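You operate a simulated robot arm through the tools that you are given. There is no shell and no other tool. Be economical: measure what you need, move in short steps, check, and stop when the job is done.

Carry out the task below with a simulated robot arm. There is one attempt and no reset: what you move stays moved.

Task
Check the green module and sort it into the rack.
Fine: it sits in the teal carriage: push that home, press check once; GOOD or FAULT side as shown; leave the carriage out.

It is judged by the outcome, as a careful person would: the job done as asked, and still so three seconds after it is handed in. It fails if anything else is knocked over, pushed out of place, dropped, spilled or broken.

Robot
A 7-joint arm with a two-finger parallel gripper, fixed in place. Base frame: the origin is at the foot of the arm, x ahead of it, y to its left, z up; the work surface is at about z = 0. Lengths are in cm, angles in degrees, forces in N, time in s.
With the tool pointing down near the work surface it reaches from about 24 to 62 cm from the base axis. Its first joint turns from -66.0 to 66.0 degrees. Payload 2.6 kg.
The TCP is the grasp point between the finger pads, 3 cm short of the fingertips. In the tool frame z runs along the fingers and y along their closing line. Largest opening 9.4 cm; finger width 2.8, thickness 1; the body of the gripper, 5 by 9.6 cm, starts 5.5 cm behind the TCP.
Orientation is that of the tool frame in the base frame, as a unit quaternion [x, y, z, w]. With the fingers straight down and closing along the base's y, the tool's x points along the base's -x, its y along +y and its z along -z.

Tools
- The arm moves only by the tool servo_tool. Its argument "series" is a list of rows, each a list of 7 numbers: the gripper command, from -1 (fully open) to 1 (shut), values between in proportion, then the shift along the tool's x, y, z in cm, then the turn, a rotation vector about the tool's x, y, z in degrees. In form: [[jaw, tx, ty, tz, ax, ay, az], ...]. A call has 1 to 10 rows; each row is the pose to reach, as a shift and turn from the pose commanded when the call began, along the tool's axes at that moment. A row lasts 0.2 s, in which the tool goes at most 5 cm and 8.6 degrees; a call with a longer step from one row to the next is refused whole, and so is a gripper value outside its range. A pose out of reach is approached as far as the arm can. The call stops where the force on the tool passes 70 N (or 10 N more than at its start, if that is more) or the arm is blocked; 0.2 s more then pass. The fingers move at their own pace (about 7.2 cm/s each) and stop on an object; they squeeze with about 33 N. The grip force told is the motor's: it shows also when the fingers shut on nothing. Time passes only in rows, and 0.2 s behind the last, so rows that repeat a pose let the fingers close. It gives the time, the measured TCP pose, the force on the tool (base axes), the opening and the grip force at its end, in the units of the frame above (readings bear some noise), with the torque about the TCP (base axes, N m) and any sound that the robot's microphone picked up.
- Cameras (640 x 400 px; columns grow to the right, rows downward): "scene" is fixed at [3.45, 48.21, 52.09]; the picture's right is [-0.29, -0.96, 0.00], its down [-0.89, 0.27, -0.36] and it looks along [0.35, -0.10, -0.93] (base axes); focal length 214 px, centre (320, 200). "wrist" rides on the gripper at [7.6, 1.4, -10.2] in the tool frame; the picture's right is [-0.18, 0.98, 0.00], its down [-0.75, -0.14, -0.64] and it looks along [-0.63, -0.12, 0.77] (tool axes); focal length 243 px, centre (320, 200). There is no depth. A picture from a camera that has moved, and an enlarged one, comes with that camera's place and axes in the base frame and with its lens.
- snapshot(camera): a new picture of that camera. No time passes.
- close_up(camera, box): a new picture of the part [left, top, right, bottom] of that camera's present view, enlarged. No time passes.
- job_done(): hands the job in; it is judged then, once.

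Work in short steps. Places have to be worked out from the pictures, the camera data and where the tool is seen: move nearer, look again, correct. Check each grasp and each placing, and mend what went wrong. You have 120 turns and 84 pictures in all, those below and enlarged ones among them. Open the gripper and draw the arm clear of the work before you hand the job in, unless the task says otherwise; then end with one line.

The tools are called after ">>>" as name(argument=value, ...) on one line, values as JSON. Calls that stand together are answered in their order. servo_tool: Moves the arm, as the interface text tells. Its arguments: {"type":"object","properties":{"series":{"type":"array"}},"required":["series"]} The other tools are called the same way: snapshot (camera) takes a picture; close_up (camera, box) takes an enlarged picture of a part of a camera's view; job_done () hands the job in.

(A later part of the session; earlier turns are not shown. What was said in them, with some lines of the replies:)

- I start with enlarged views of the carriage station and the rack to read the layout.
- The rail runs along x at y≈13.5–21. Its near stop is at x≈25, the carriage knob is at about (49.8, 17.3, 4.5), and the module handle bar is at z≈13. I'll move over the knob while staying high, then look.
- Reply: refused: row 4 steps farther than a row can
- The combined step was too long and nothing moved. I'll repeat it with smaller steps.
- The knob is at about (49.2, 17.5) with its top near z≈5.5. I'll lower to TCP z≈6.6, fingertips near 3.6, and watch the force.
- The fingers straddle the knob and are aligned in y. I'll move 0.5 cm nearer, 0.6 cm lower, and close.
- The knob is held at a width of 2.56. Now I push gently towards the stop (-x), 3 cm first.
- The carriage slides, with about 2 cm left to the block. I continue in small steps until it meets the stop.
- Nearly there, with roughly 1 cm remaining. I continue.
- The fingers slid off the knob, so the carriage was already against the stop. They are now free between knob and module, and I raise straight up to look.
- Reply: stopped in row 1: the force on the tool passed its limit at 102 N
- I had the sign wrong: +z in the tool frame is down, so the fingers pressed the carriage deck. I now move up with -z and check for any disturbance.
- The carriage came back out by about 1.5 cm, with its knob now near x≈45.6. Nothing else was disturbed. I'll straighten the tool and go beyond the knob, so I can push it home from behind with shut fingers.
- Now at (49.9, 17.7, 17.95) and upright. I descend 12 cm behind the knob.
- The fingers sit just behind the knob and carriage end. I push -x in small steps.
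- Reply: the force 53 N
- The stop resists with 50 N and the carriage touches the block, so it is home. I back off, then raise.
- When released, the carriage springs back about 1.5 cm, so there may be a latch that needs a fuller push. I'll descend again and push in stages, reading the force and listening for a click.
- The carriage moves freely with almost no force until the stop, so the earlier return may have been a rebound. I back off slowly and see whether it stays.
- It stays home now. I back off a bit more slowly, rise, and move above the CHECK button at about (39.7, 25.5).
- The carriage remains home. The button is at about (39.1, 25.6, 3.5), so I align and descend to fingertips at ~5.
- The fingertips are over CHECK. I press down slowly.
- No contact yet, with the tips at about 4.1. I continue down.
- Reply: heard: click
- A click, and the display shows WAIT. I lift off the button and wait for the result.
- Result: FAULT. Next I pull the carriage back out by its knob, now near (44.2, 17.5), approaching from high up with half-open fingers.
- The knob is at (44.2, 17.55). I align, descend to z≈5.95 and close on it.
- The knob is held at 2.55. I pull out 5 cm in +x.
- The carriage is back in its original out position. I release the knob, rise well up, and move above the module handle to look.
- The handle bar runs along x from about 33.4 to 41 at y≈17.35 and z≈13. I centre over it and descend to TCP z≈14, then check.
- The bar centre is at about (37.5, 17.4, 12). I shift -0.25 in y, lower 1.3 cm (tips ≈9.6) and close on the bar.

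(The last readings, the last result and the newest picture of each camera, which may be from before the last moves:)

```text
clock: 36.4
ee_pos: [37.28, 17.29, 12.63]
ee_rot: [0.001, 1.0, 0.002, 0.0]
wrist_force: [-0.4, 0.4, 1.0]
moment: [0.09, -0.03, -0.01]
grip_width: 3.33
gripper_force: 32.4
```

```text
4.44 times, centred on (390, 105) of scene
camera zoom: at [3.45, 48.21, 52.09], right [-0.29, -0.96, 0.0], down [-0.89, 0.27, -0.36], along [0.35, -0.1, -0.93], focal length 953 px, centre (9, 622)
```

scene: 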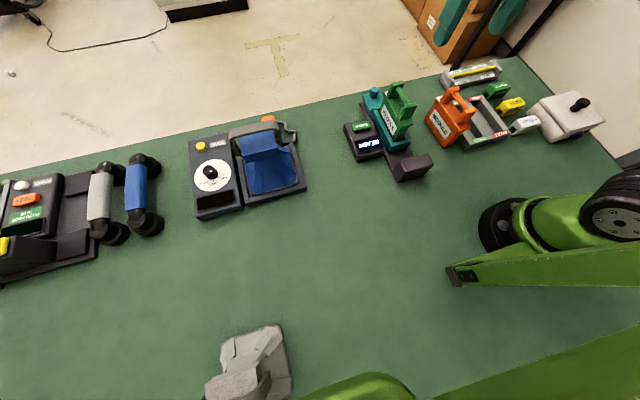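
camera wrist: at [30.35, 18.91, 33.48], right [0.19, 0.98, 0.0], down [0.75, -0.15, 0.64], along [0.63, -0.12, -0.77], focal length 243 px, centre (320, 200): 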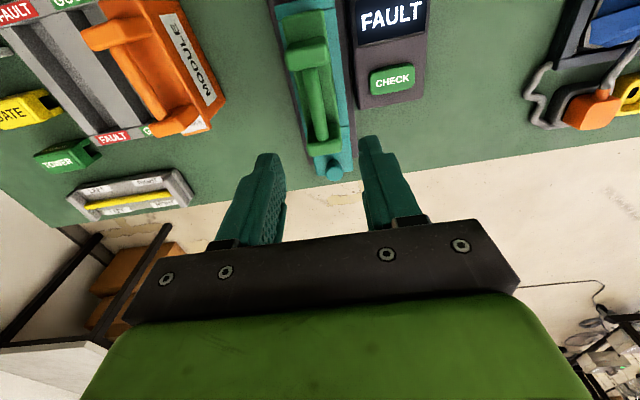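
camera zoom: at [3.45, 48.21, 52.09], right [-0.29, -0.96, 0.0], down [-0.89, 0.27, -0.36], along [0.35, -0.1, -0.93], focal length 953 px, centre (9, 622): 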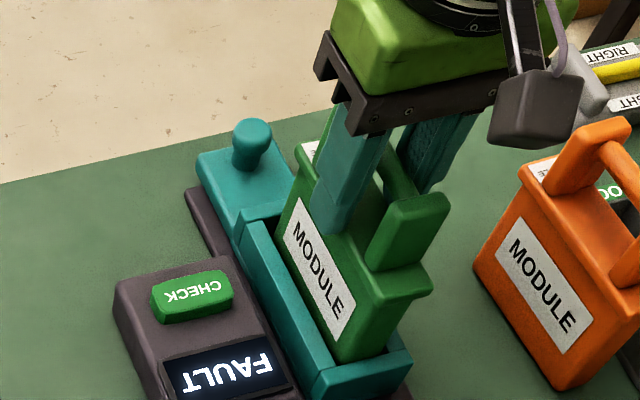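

The width of 3.33 means the tips closed on the module's body rather than the bar. I reopen, raise 1 cm and close again on the bar.

>>> servo_tool(series=[[0, 0, 0, 0, 0, 0, 0], [0, 0, 0, 0, 0, 0, 0], [0, 0, 0, -0.5, 0, 0, 0], [0, 0, 0, -1, 0, 0, 0], [0, 0, 0, -1, 0, 0, 0], [1, 0, 0, -1, 0, 0, 0], [1, 0, 0, -1, 0, 0, 0], [1, 0, 0, -1, 0, 0, 0], [1, 0, 0, -1, 0, 0, 0]])

>>> close_up(camera="wrist", box=[200, 20, 440, 220])

>>> close_up(camera="scene", box=[350, 60, 430, 150])

```text
clock: 38.4
ee_pos: [37.1, 17.08, 13.56]
ee_rot: [0.002, 1.0, 0.002, 0.001]
wrist_force: [-1.0, 0.3, 1.0]
moment: [0.03, 0.1, 0.02]
grip_width: 1.59
gripper_force: 32.8
```

```text
2.00 times, centred on (320, 120) of wrist
camera zoom: at [29.54, 18.5, 23.85], right [0.19, 0.98, 0.0], down [0.75, -0.15, 0.64], along [0.63, -0.12, -0.77], focal length 485 px, centre (320, 360)
```

zoom: 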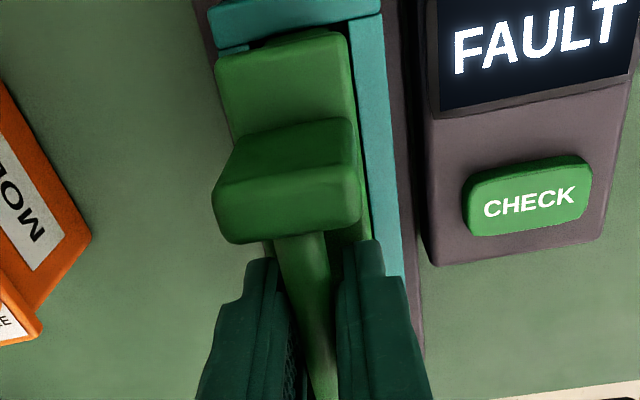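

```text
4.44 times, centred on (390, 105) of scene
camera zoom: at [3.45, 48.21, 52.09], right [-0.29, -0.96, 0.0], down [-0.89, 0.27, -0.36], along [0.35, -0.1, -0.93], focal length 953 px, centre (9, 622)
```

zoom: 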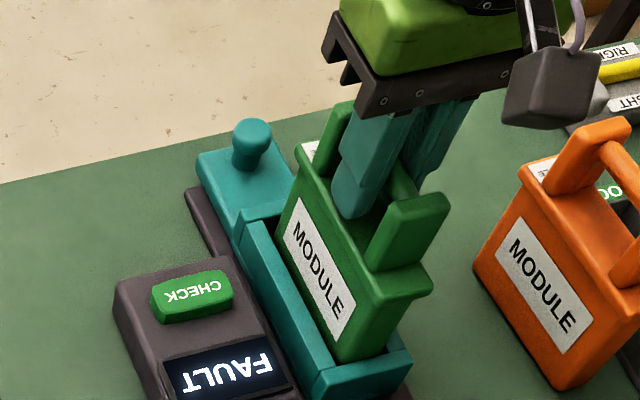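

The bar is gripped (1.59 wide). I lift slowly.

>>> servo_tool(series=[[1, 0, 0, -0.5, 0, 0, 0], [1, 0, 0, -1.2, 0, 0, 0], [1, 0, 0, -2.5, 0, 0, 0], [1, 0, 0, -4, 0, 0, 0], [1, 0, 0, -6, 0, 0, 0], [1, 0, 0, -8, 0, 0, 0], [1, 0, 0, -8, 0, 0, 0]])

>>> snapshot(camera="scene")

```text
clock: 40.0
ee_pos: [37.21, 16.92, 21.69]
ee_rot: [0.002, 1.0, 0.001, 0.001]
wrist_force: [0.2, 0.1, -2.8]
moment: [0.02, -0.04, 0.01]
grip_width: 1.57
gripper_force: 32.9
```

```text
42 pictures are left
```

scene: 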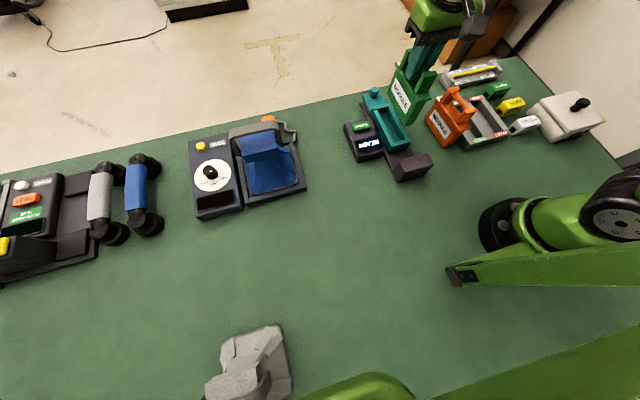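

The module is held level and clear of the carriage. I raise to z≈29 and carry it over towards the FAULT slot, at about (32.8, -10.9).

>>> servo_tool(series=[[1, 0, 0, -4, 0, 0, 0], [1, 0, 0, -7.5, 0, 0, 0], [1, 0.6, -4, -7.5, 0, 0, 0], [1, 1.2, -8, -7.5, 0, 0, 0], [1, 1.8, -12, -7.5, 0, 0, 0], [1, 2.4, -16, -7.5, 0, 0, 0], [1, 3, -20, -7.5, 0, 0, 0], [1, 3.6, -24, -7.5, 0, 0, 0], [1, 4.4, -27.8, -7.5, 0, 0, 0], [1, 4.4, -27.8, -7.5, 0, 0, 0]])

>>> snapshot(camera="wrist")

>>> close_up(camera="scene", box=[400, 20, 560, 170])

```text
clock: 42.2
ee_pos: [32.6, -10.29, 28.96]
ee_rot: [0.001, 1.0, 0.001, 0.001]
wrist_force: [0.3, -0.6, -2.6]
moment: [0.03, -0.01, 0.01]
grip_width: 1.57
gripper_force: 32.9
```

```text
41 pictures are left
camera wrist: at [24.96, -8.99, 39.22], right [0.19, 0.98, 0.0], down [0.75, -0.15, 0.64], along [0.63, -0.12, -0.77], focal length 243 px, centre (320, 200)
```

wrist: 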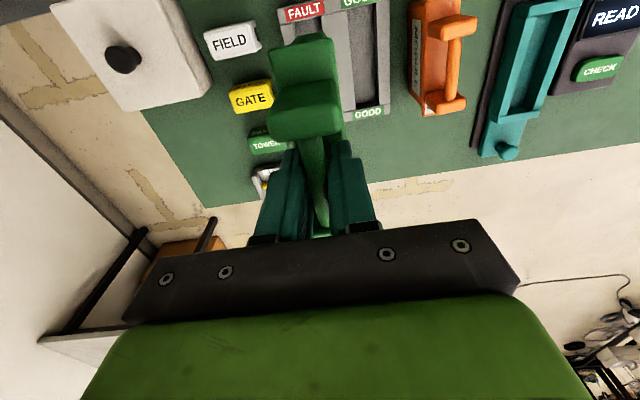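

```text
2.67 times, centred on (480, 95) of scene
camera zoom: at [3.46, 48.21, 52.09], right [-0.29, -0.96, 0.0], down [-0.89, 0.27, -0.36], along [0.35, -0.1, -0.93], focal length 572 px, centre (-107, 480)
```

zoom: 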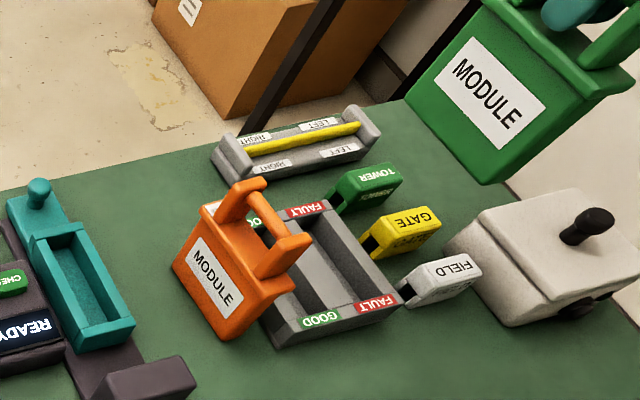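

I take close-ups of the rack for precise slot geometry.

>>> close_up(camera="scene", box=[440, 80, 536, 155])

>>> close_up(camera="wrist", box=[240, 0, 400, 130])

```text
5.33 times, centred on (488, 118) of scene
camera zoom: at [3.46, 48.21, 52.09], right [-0.29, -0.96, 0.0], down [-0.89, 0.27, -0.36], along [0.35, -0.1, -0.93], focal length 1144 px, centre (-576, 640)
```

zoom: 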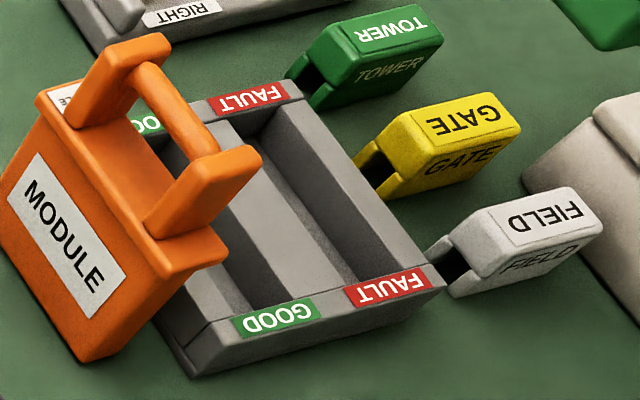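

```text
3.08 times, centred on (320, 65) of wrist
camera zoom: at [24.96, -8.99, 39.22], right [0.19, 0.98, 0.0], down [0.75, -0.15, 0.64], along [0.63, -0.12, -0.77], focal length 746 px, centre (320, 615)
```

zoom: 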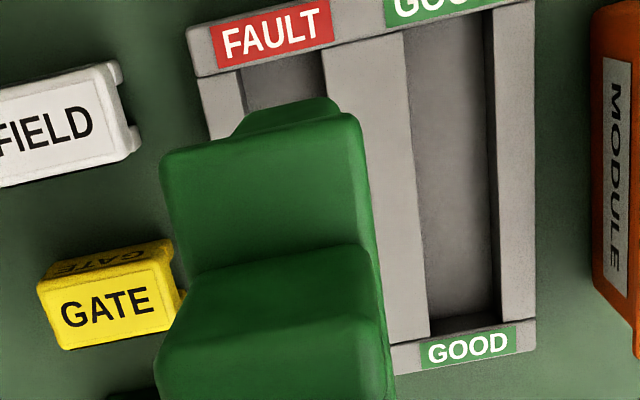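

The FAULT slot spans x≈27–38.8 (centre 32.9) with its centre at y≈-10.8 and the rack top at z≈3.2. The module lip is about 11.6 long and centred on my grip. I lower to TCP z≈18 over it and check the alignment.

>>> servo_tool(series=[[1, 0, 0, 3, 0, 0, 0], [1, 0, 0, 7, 0, 0, 0], [1, 0, 0, 11, 0, 0, 0], [1, 0, 0, 11, 0, 0, 0], [1, 0, 0, 11, 0, 0, 0]])

>>> close_up(camera="scene", box=[440, 70, 552, 155])

>>> close_up(camera="wrist", box=[220, 0, 440, 180])

```text
clock: 43.4
ee_pos: [32.73, -10.54, 17.86]
ee_rot: [0.002, 1.0, 0.002, 0.001]
wrist_force: [0.1, 0.1, -1.7]
moment: [0.01, 0.0, -0.02]
grip_width: 1.6
gripper_force: 32.9
```

```text
4.71 times, centred on (496, 112) of scene
camera zoom: at [3.46, 48.21, 52.09], right [-0.29, -0.96, 0.0], down [-0.89, 0.27, -0.36], along [0.35, -0.1, -0.93], focal length 1009 px, centre (-508, 612)
```

zoom: 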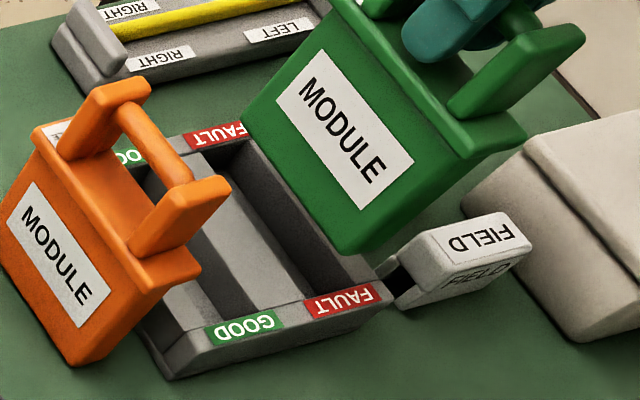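

```text
2.22 times, centred on (330, 90) of wrist
camera zoom: at [25.1, -9.15, 28.04], right [0.19, 0.98, 0.0], down [0.75, -0.15, 0.64], along [0.63, -0.12, -0.77], focal length 539 px, centre (298, 444)
```

zoom: 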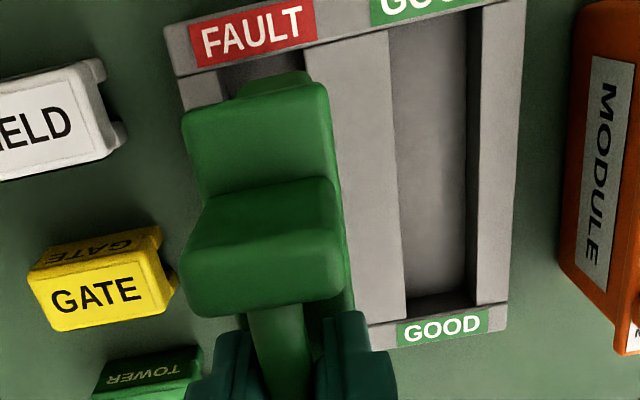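

The bottom is at about z≈6.6 with the body centred at x≈32.5, and the slot centre is about 32.9. I move +0.3 in x and lower 2.6 cm to just above the rack for a closer comparison.

>>> servo_tool(series=[[1, -0.3, 0, 1, 0, 0, 0], [1, -0.3, 0, 2, 0, 0, 0], [1, -0.3, 0, 2.6, 0, 0, 0], [1, -0.3, 0, 2.6, 0, 0, 0]])

>>> close_up(camera="scene", box=[450, 80, 530, 150])

>>> close_up(camera="wrist", box=[220, 0, 380, 120])

```text
clock: 44.4
ee_pos: [32.98, -10.46, 15.16]
ee_rot: [0.002, 1.0, 0.001, 0.001]
wrist_force: [-0.2, -0.2, -2.7]
moment: [-0.01, 0.0, -0.02]
grip_width: 1.58
gripper_force: 33.4
```

```text
5.71 times, centred on (490, 115) of scene
camera zoom: at [3.46, 48.21, 52.09], right [-0.29, -0.96, 0.0], down [-0.89, 0.27, -0.36], along [0.35, -0.1, -0.93], focal length 1226 px, centre (-651, 686)
```

zoom: 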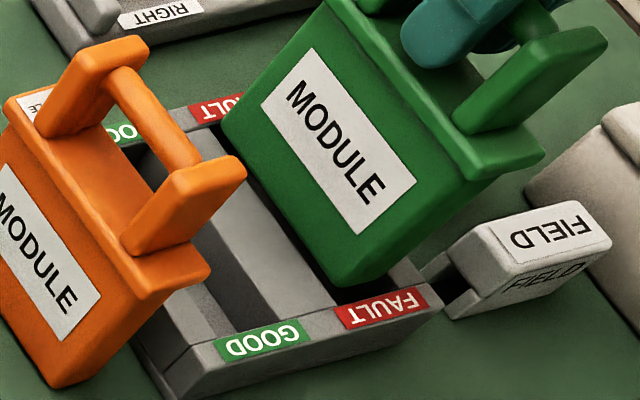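

```text
3.33 times, centred on (300, 60) of wrist
camera zoom: at [25.3, -9.14, 25.45], right [0.19, 0.98, 0.0], down [0.75, -0.15, 0.64], along [0.63, -0.12, -0.77], focal length 809 px, centre (387, 667)
```

zoom: 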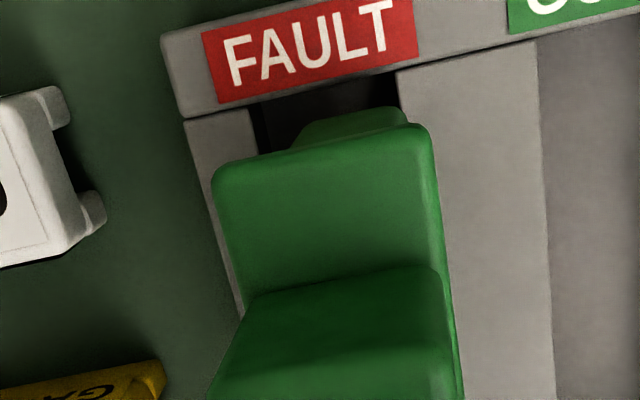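

Comparing in the wrist view, the module's bottom is centred at y≈-10.3 while the slot is at ≈-10.75. The x margins look even. I shift -0.45 in y, lower 0.6 and re-check.

>>> servo_tool(series=[[1, 0, -0.25, 0, 0, 0, 0], [1, 0, -0.45, 0, 0, 0, 0], [1, 0, -0.45, 0.3, 0, 0, 0], [1, 0, -0.45, 0.3, 0, 0, 0]])

>>> close_up(camera="wrist", box=[220, 0, 380, 120])

>>> close_up(camera="scene", box=[450, 80, 530, 150])

```text
clock: 45.4
ee_pos: [33.0, -11.12, 15.04]
ee_rot: [0.002, 1.0, 0.002, 0.001]
wrist_force: [1.0, -0.3, -3.2]
moment: [-0.03, -0.01, -0.01]
grip_width: 1.58
gripper_force: 33.1
```

```text
3.33 times, centred on (300, 60) of wrist
camera zoom: at [25.31, -9.68, 25.23], right [0.19, 0.98, 0.0], down [0.75, -0.15, 0.64], along [0.63, -0.12, -0.77], focal length 809 px, centre (387, 667)
```

zoom: 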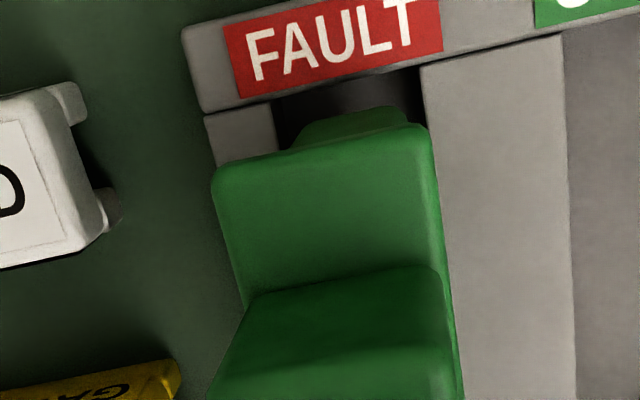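

```text
5.71 times, centred on (490, 115) of scene
camera zoom: at [3.46, 48.21, 52.09], right [-0.29, -0.96, 0.0], down [-0.89, 0.27, -0.36], along [0.35, -0.1, -0.93], focal length 1226 px, centre (-651, 686)
```

zoom: 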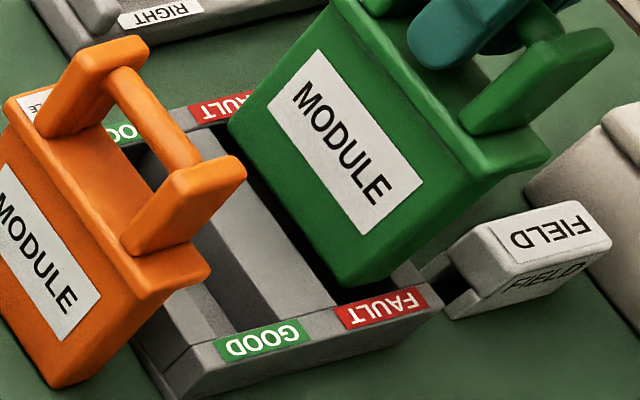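

The body now appears centred between the slot edges. I lower gently, watching the force.

>>> servo_tool(series=[[1, 0, 0, 0.3, 0, 0, 0], [1, 0, 0, 0.6, 0, 0, 0], [1, 0, 0, 0.9, 0, 0, 0], [1, 0, 0, 1.2, 0, 0, 0], [1, 0, 0, 1.2, 0, 0, 0]])

>>> close_up(camera="scene", box=[450, 80, 530, 150])

```text
clock: 46.6
ee_pos: [32.84, -11.1, 13.87]
ee_rot: [0.002, 1.0, 0.002, 0.0]
wrist_force: [0.0, 0.4, -3.0]
moment: [0.01, -0.01, -0.02]
grip_width: 1.59
gripper_force: 33.5
```

```text
5.71 times, centred on (490, 115) of scene
camera zoom: at [3.46, 48.21, 52.09], right [-0.29, -0.96, 0.0], down [-0.89, 0.27, -0.36], along [0.35, -0.1, -0.93], focal length 1226 px, centre (-651, 686)
```

zoom: 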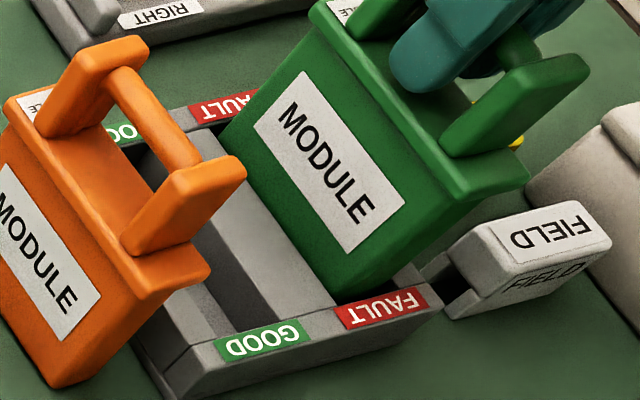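

It is entering the slot without contact. I continue down until it seats.

>>> servo_tool(series=[[1, 0, 0, 0.3, 0, 0, 0], [1, 0, 0, 0.6, 0, 0, 0], [1, 0, 0, 0.9, 0, 0, 0], [1, 0, 0, 1.2, 0, 0, 0], [1, 0, 0, 1.2, 0, 0, 0]])

>>> close_up(camera="scene", box=[450, 80, 530, 150])

```text
clock: 47.8
ee_pos: [32.79, -11.1, 12.71]
ee_rot: [0.001, 1.0, 0.001, 0.001]
wrist_force: [0.3, -0.7, -2.5]
moment: [-0.04, -0.02, 0.0]
grip_width: 1.61
gripper_force: 33.0
```

```text
5.71 times, centred on (490, 115) of scene
camera zoom: at [3.46, 48.21, 52.09], right [-0.29, -0.96, 0.0], down [-0.89, 0.27, -0.36], along [0.35, -0.1, -0.93], focal length 1226 px, centre (-651, 686)
```

zoom: 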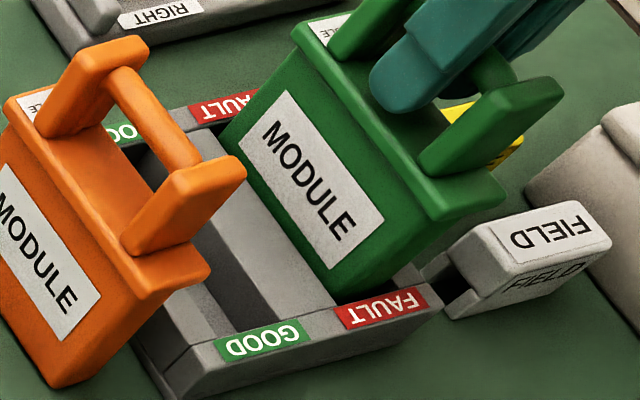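

It is inside the slot and still hanging free. I keep lowering in small steps.

>>> servo_tool(series=[[1, 0, 0, 0.2, 0, 0, 0], [1, 0, 0, 0.4, 0, 0, 0], [1, 0, 0, 0.6, 0, 0, 0], [1, 0, 0, 0.8, 0, 0, 0], [1, 0, 0, 0.8, 0, 0, 0]])

```text
clock: 49.0
ee_pos: [32.99, -11.1, 12.16]
ee_rot: [0.003, 1.0, 0.001, 0.004]
wrist_force: [-12.2, 4.8, 59.9]
moment: [0.26, 1.08, -0.03]
grip_width: 1.57
gripper_force: 32.7
```

Upward force of 60 N: it has seated at TCP z≈12.2. I relieve the pressure and look before releasing.

>>> servo_tool(series=[[1, 0, 0, -0.1, 0, 0, 0], [1, 0, 0, -0.2, 0, 0, 0], [1, 0, 0, -0.25, 0, 0, 0], [1, 0, 0, -0.25, 0, 0, 0]])

>>> close_up(camera="scene", box=[450, 80, 530, 150])

>>> snapshot(camera="wrist")

```text
clock: 50.0
ee_pos: [33.11, -11.06, 12.25]
ee_rot: [0.0, 1.0, 0.001, 0.002]
wrist_force: [7.9, 1.9, 18.3]
moment: [0.05, -1.04, 0.11]
grip_width: 1.6
gripper_force: 32.7
```

```text
5.71 times, centred on (490, 115) of scene
camera zoom: at [3.45, 48.21, 52.09], right [-0.29, -0.96, 0.0], down [-0.89, 0.27, -0.36], along [0.35, -0.1, -0.93], focal length 1226 px, centre (-651, 686)
```

zoom: 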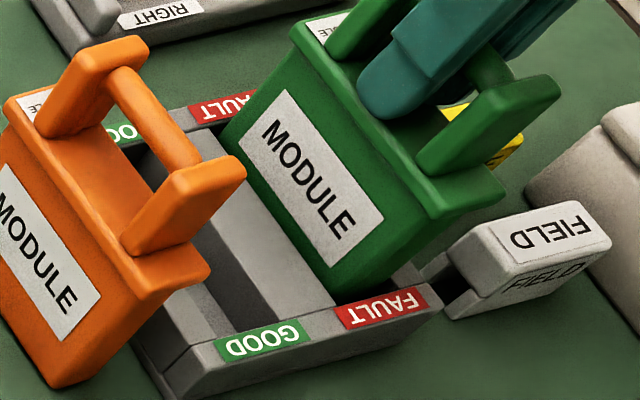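

```text
28 pictures are left
camera wrist: at [25.37, -9.71, 22.39], right [0.18, 0.98, 0.0], down [0.75, -0.14, 0.65], along [0.64, -0.12, -0.76], focal length 243 px, centre (320, 200)
```

wrist: 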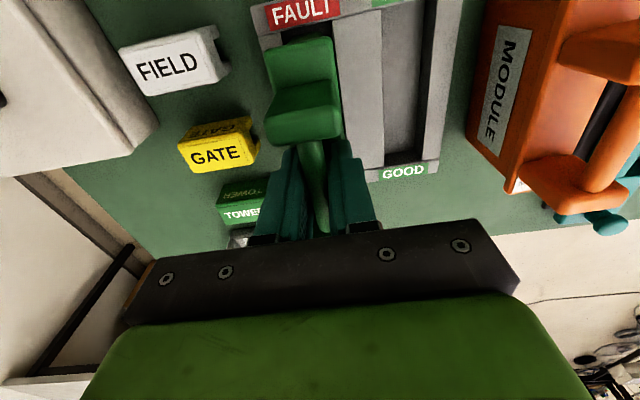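

The module rests in the FAULT slot and looks level. I release and rise straight up.

>>> servo_tool(series=[[0.4, 0, 0, 0, 0, 0, 0], [0, 0, 0, 0, 0, 0, 0], [0, 0, 0, 0, 0, 0, 0], [0, 0, 0, -2, 0, 0, 0], [0, 0, 0, -6, 0, 0, 0], [0, 0, 0, -10.5, 0, 0, 0], [0, 0, 0, -15, 0, 0, 0], [0, 0, 0, -15, 0, 0, 0]])

>>> snapshot(camera="wrist")

>>> close_up(camera="scene", box=[440, 70, 552, 155])

```text
clock: 51.8
ee_pos: [32.86, -11.06, 26.81]
ee_rot: [0.002, 1.0, 0.001, 0.0]
wrist_force: [-0.2, -0.8, 0.1]
moment: [-0.01, 0.01, -0.01]
grip_width: 4.72
gripper_force: 0.0
```

```text
27 pictures are left
camera wrist: at [25.09, -9.73, 37.09], right [0.19, 0.98, 0.0], down [0.75, -0.15, 0.64], along [0.63, -0.12, -0.77], focal length 243 px, centre (320, 200)
```

wrist: 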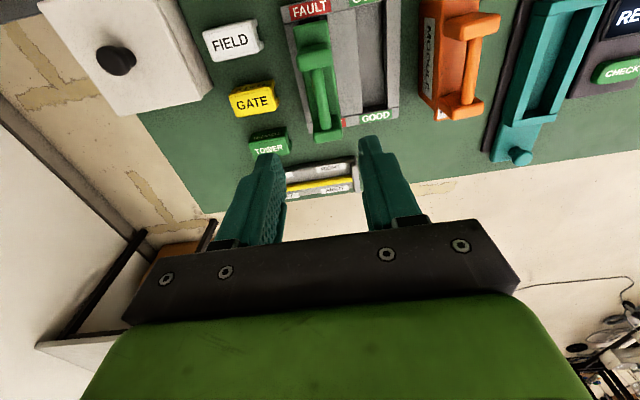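

```text
4.71 times, centred on (496, 112) of scene
camera zoom: at [3.45, 48.21, 52.09], right [-0.29, -0.96, 0.0], down [-0.89, 0.27, -0.36], along [0.35, -0.1, -0.93], focal length 1009 px, centre (-508, 612)
```

zoom: 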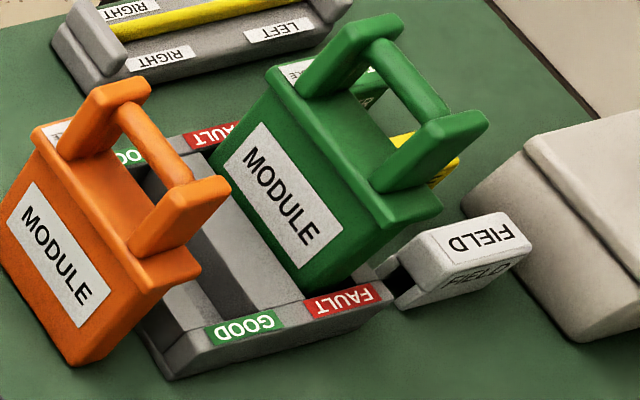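

The module stands in the FAULT slot. A closer view will confirm the seating and that the carriage is still out.

>>> close_up(camera="wrist", box=[260, 0, 420, 150])

>>> snapshot(camera="scene")

```text
2.67 times, centred on (340, 75) of wrist
camera zoom: at [25.09, -9.73, 37.09], right [0.19, 0.98, 0.0], down [0.75, -0.15, 0.64], along [0.63, -0.12, -0.77], focal length 647 px, centre (267, 533)
```

zoom: 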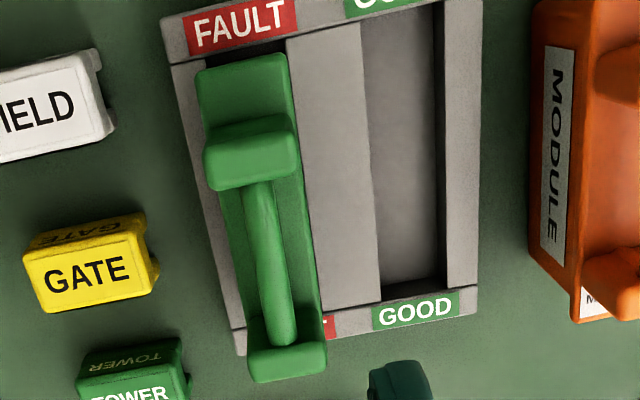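

```text
24 pictures are left
```

scene: 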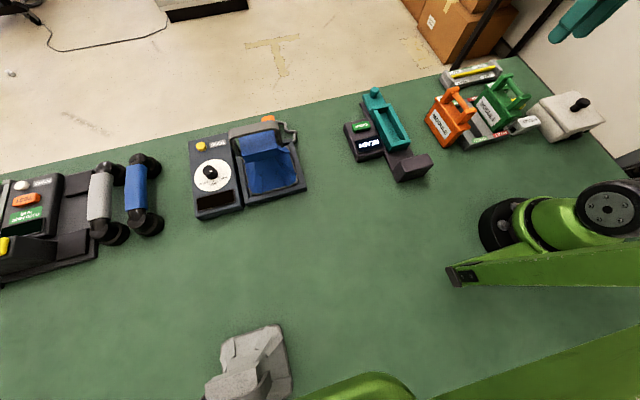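

The module is upright in the FAULT slot, the carriage is out, everything else is unmoved, and the open gripper is clear. I hand it in.

>>> job_done()

```text
The job is handed in.
```

The check showed FAULT, so the green module is now in the rack's FAULT slot; I pressed check once and left the carriage out.
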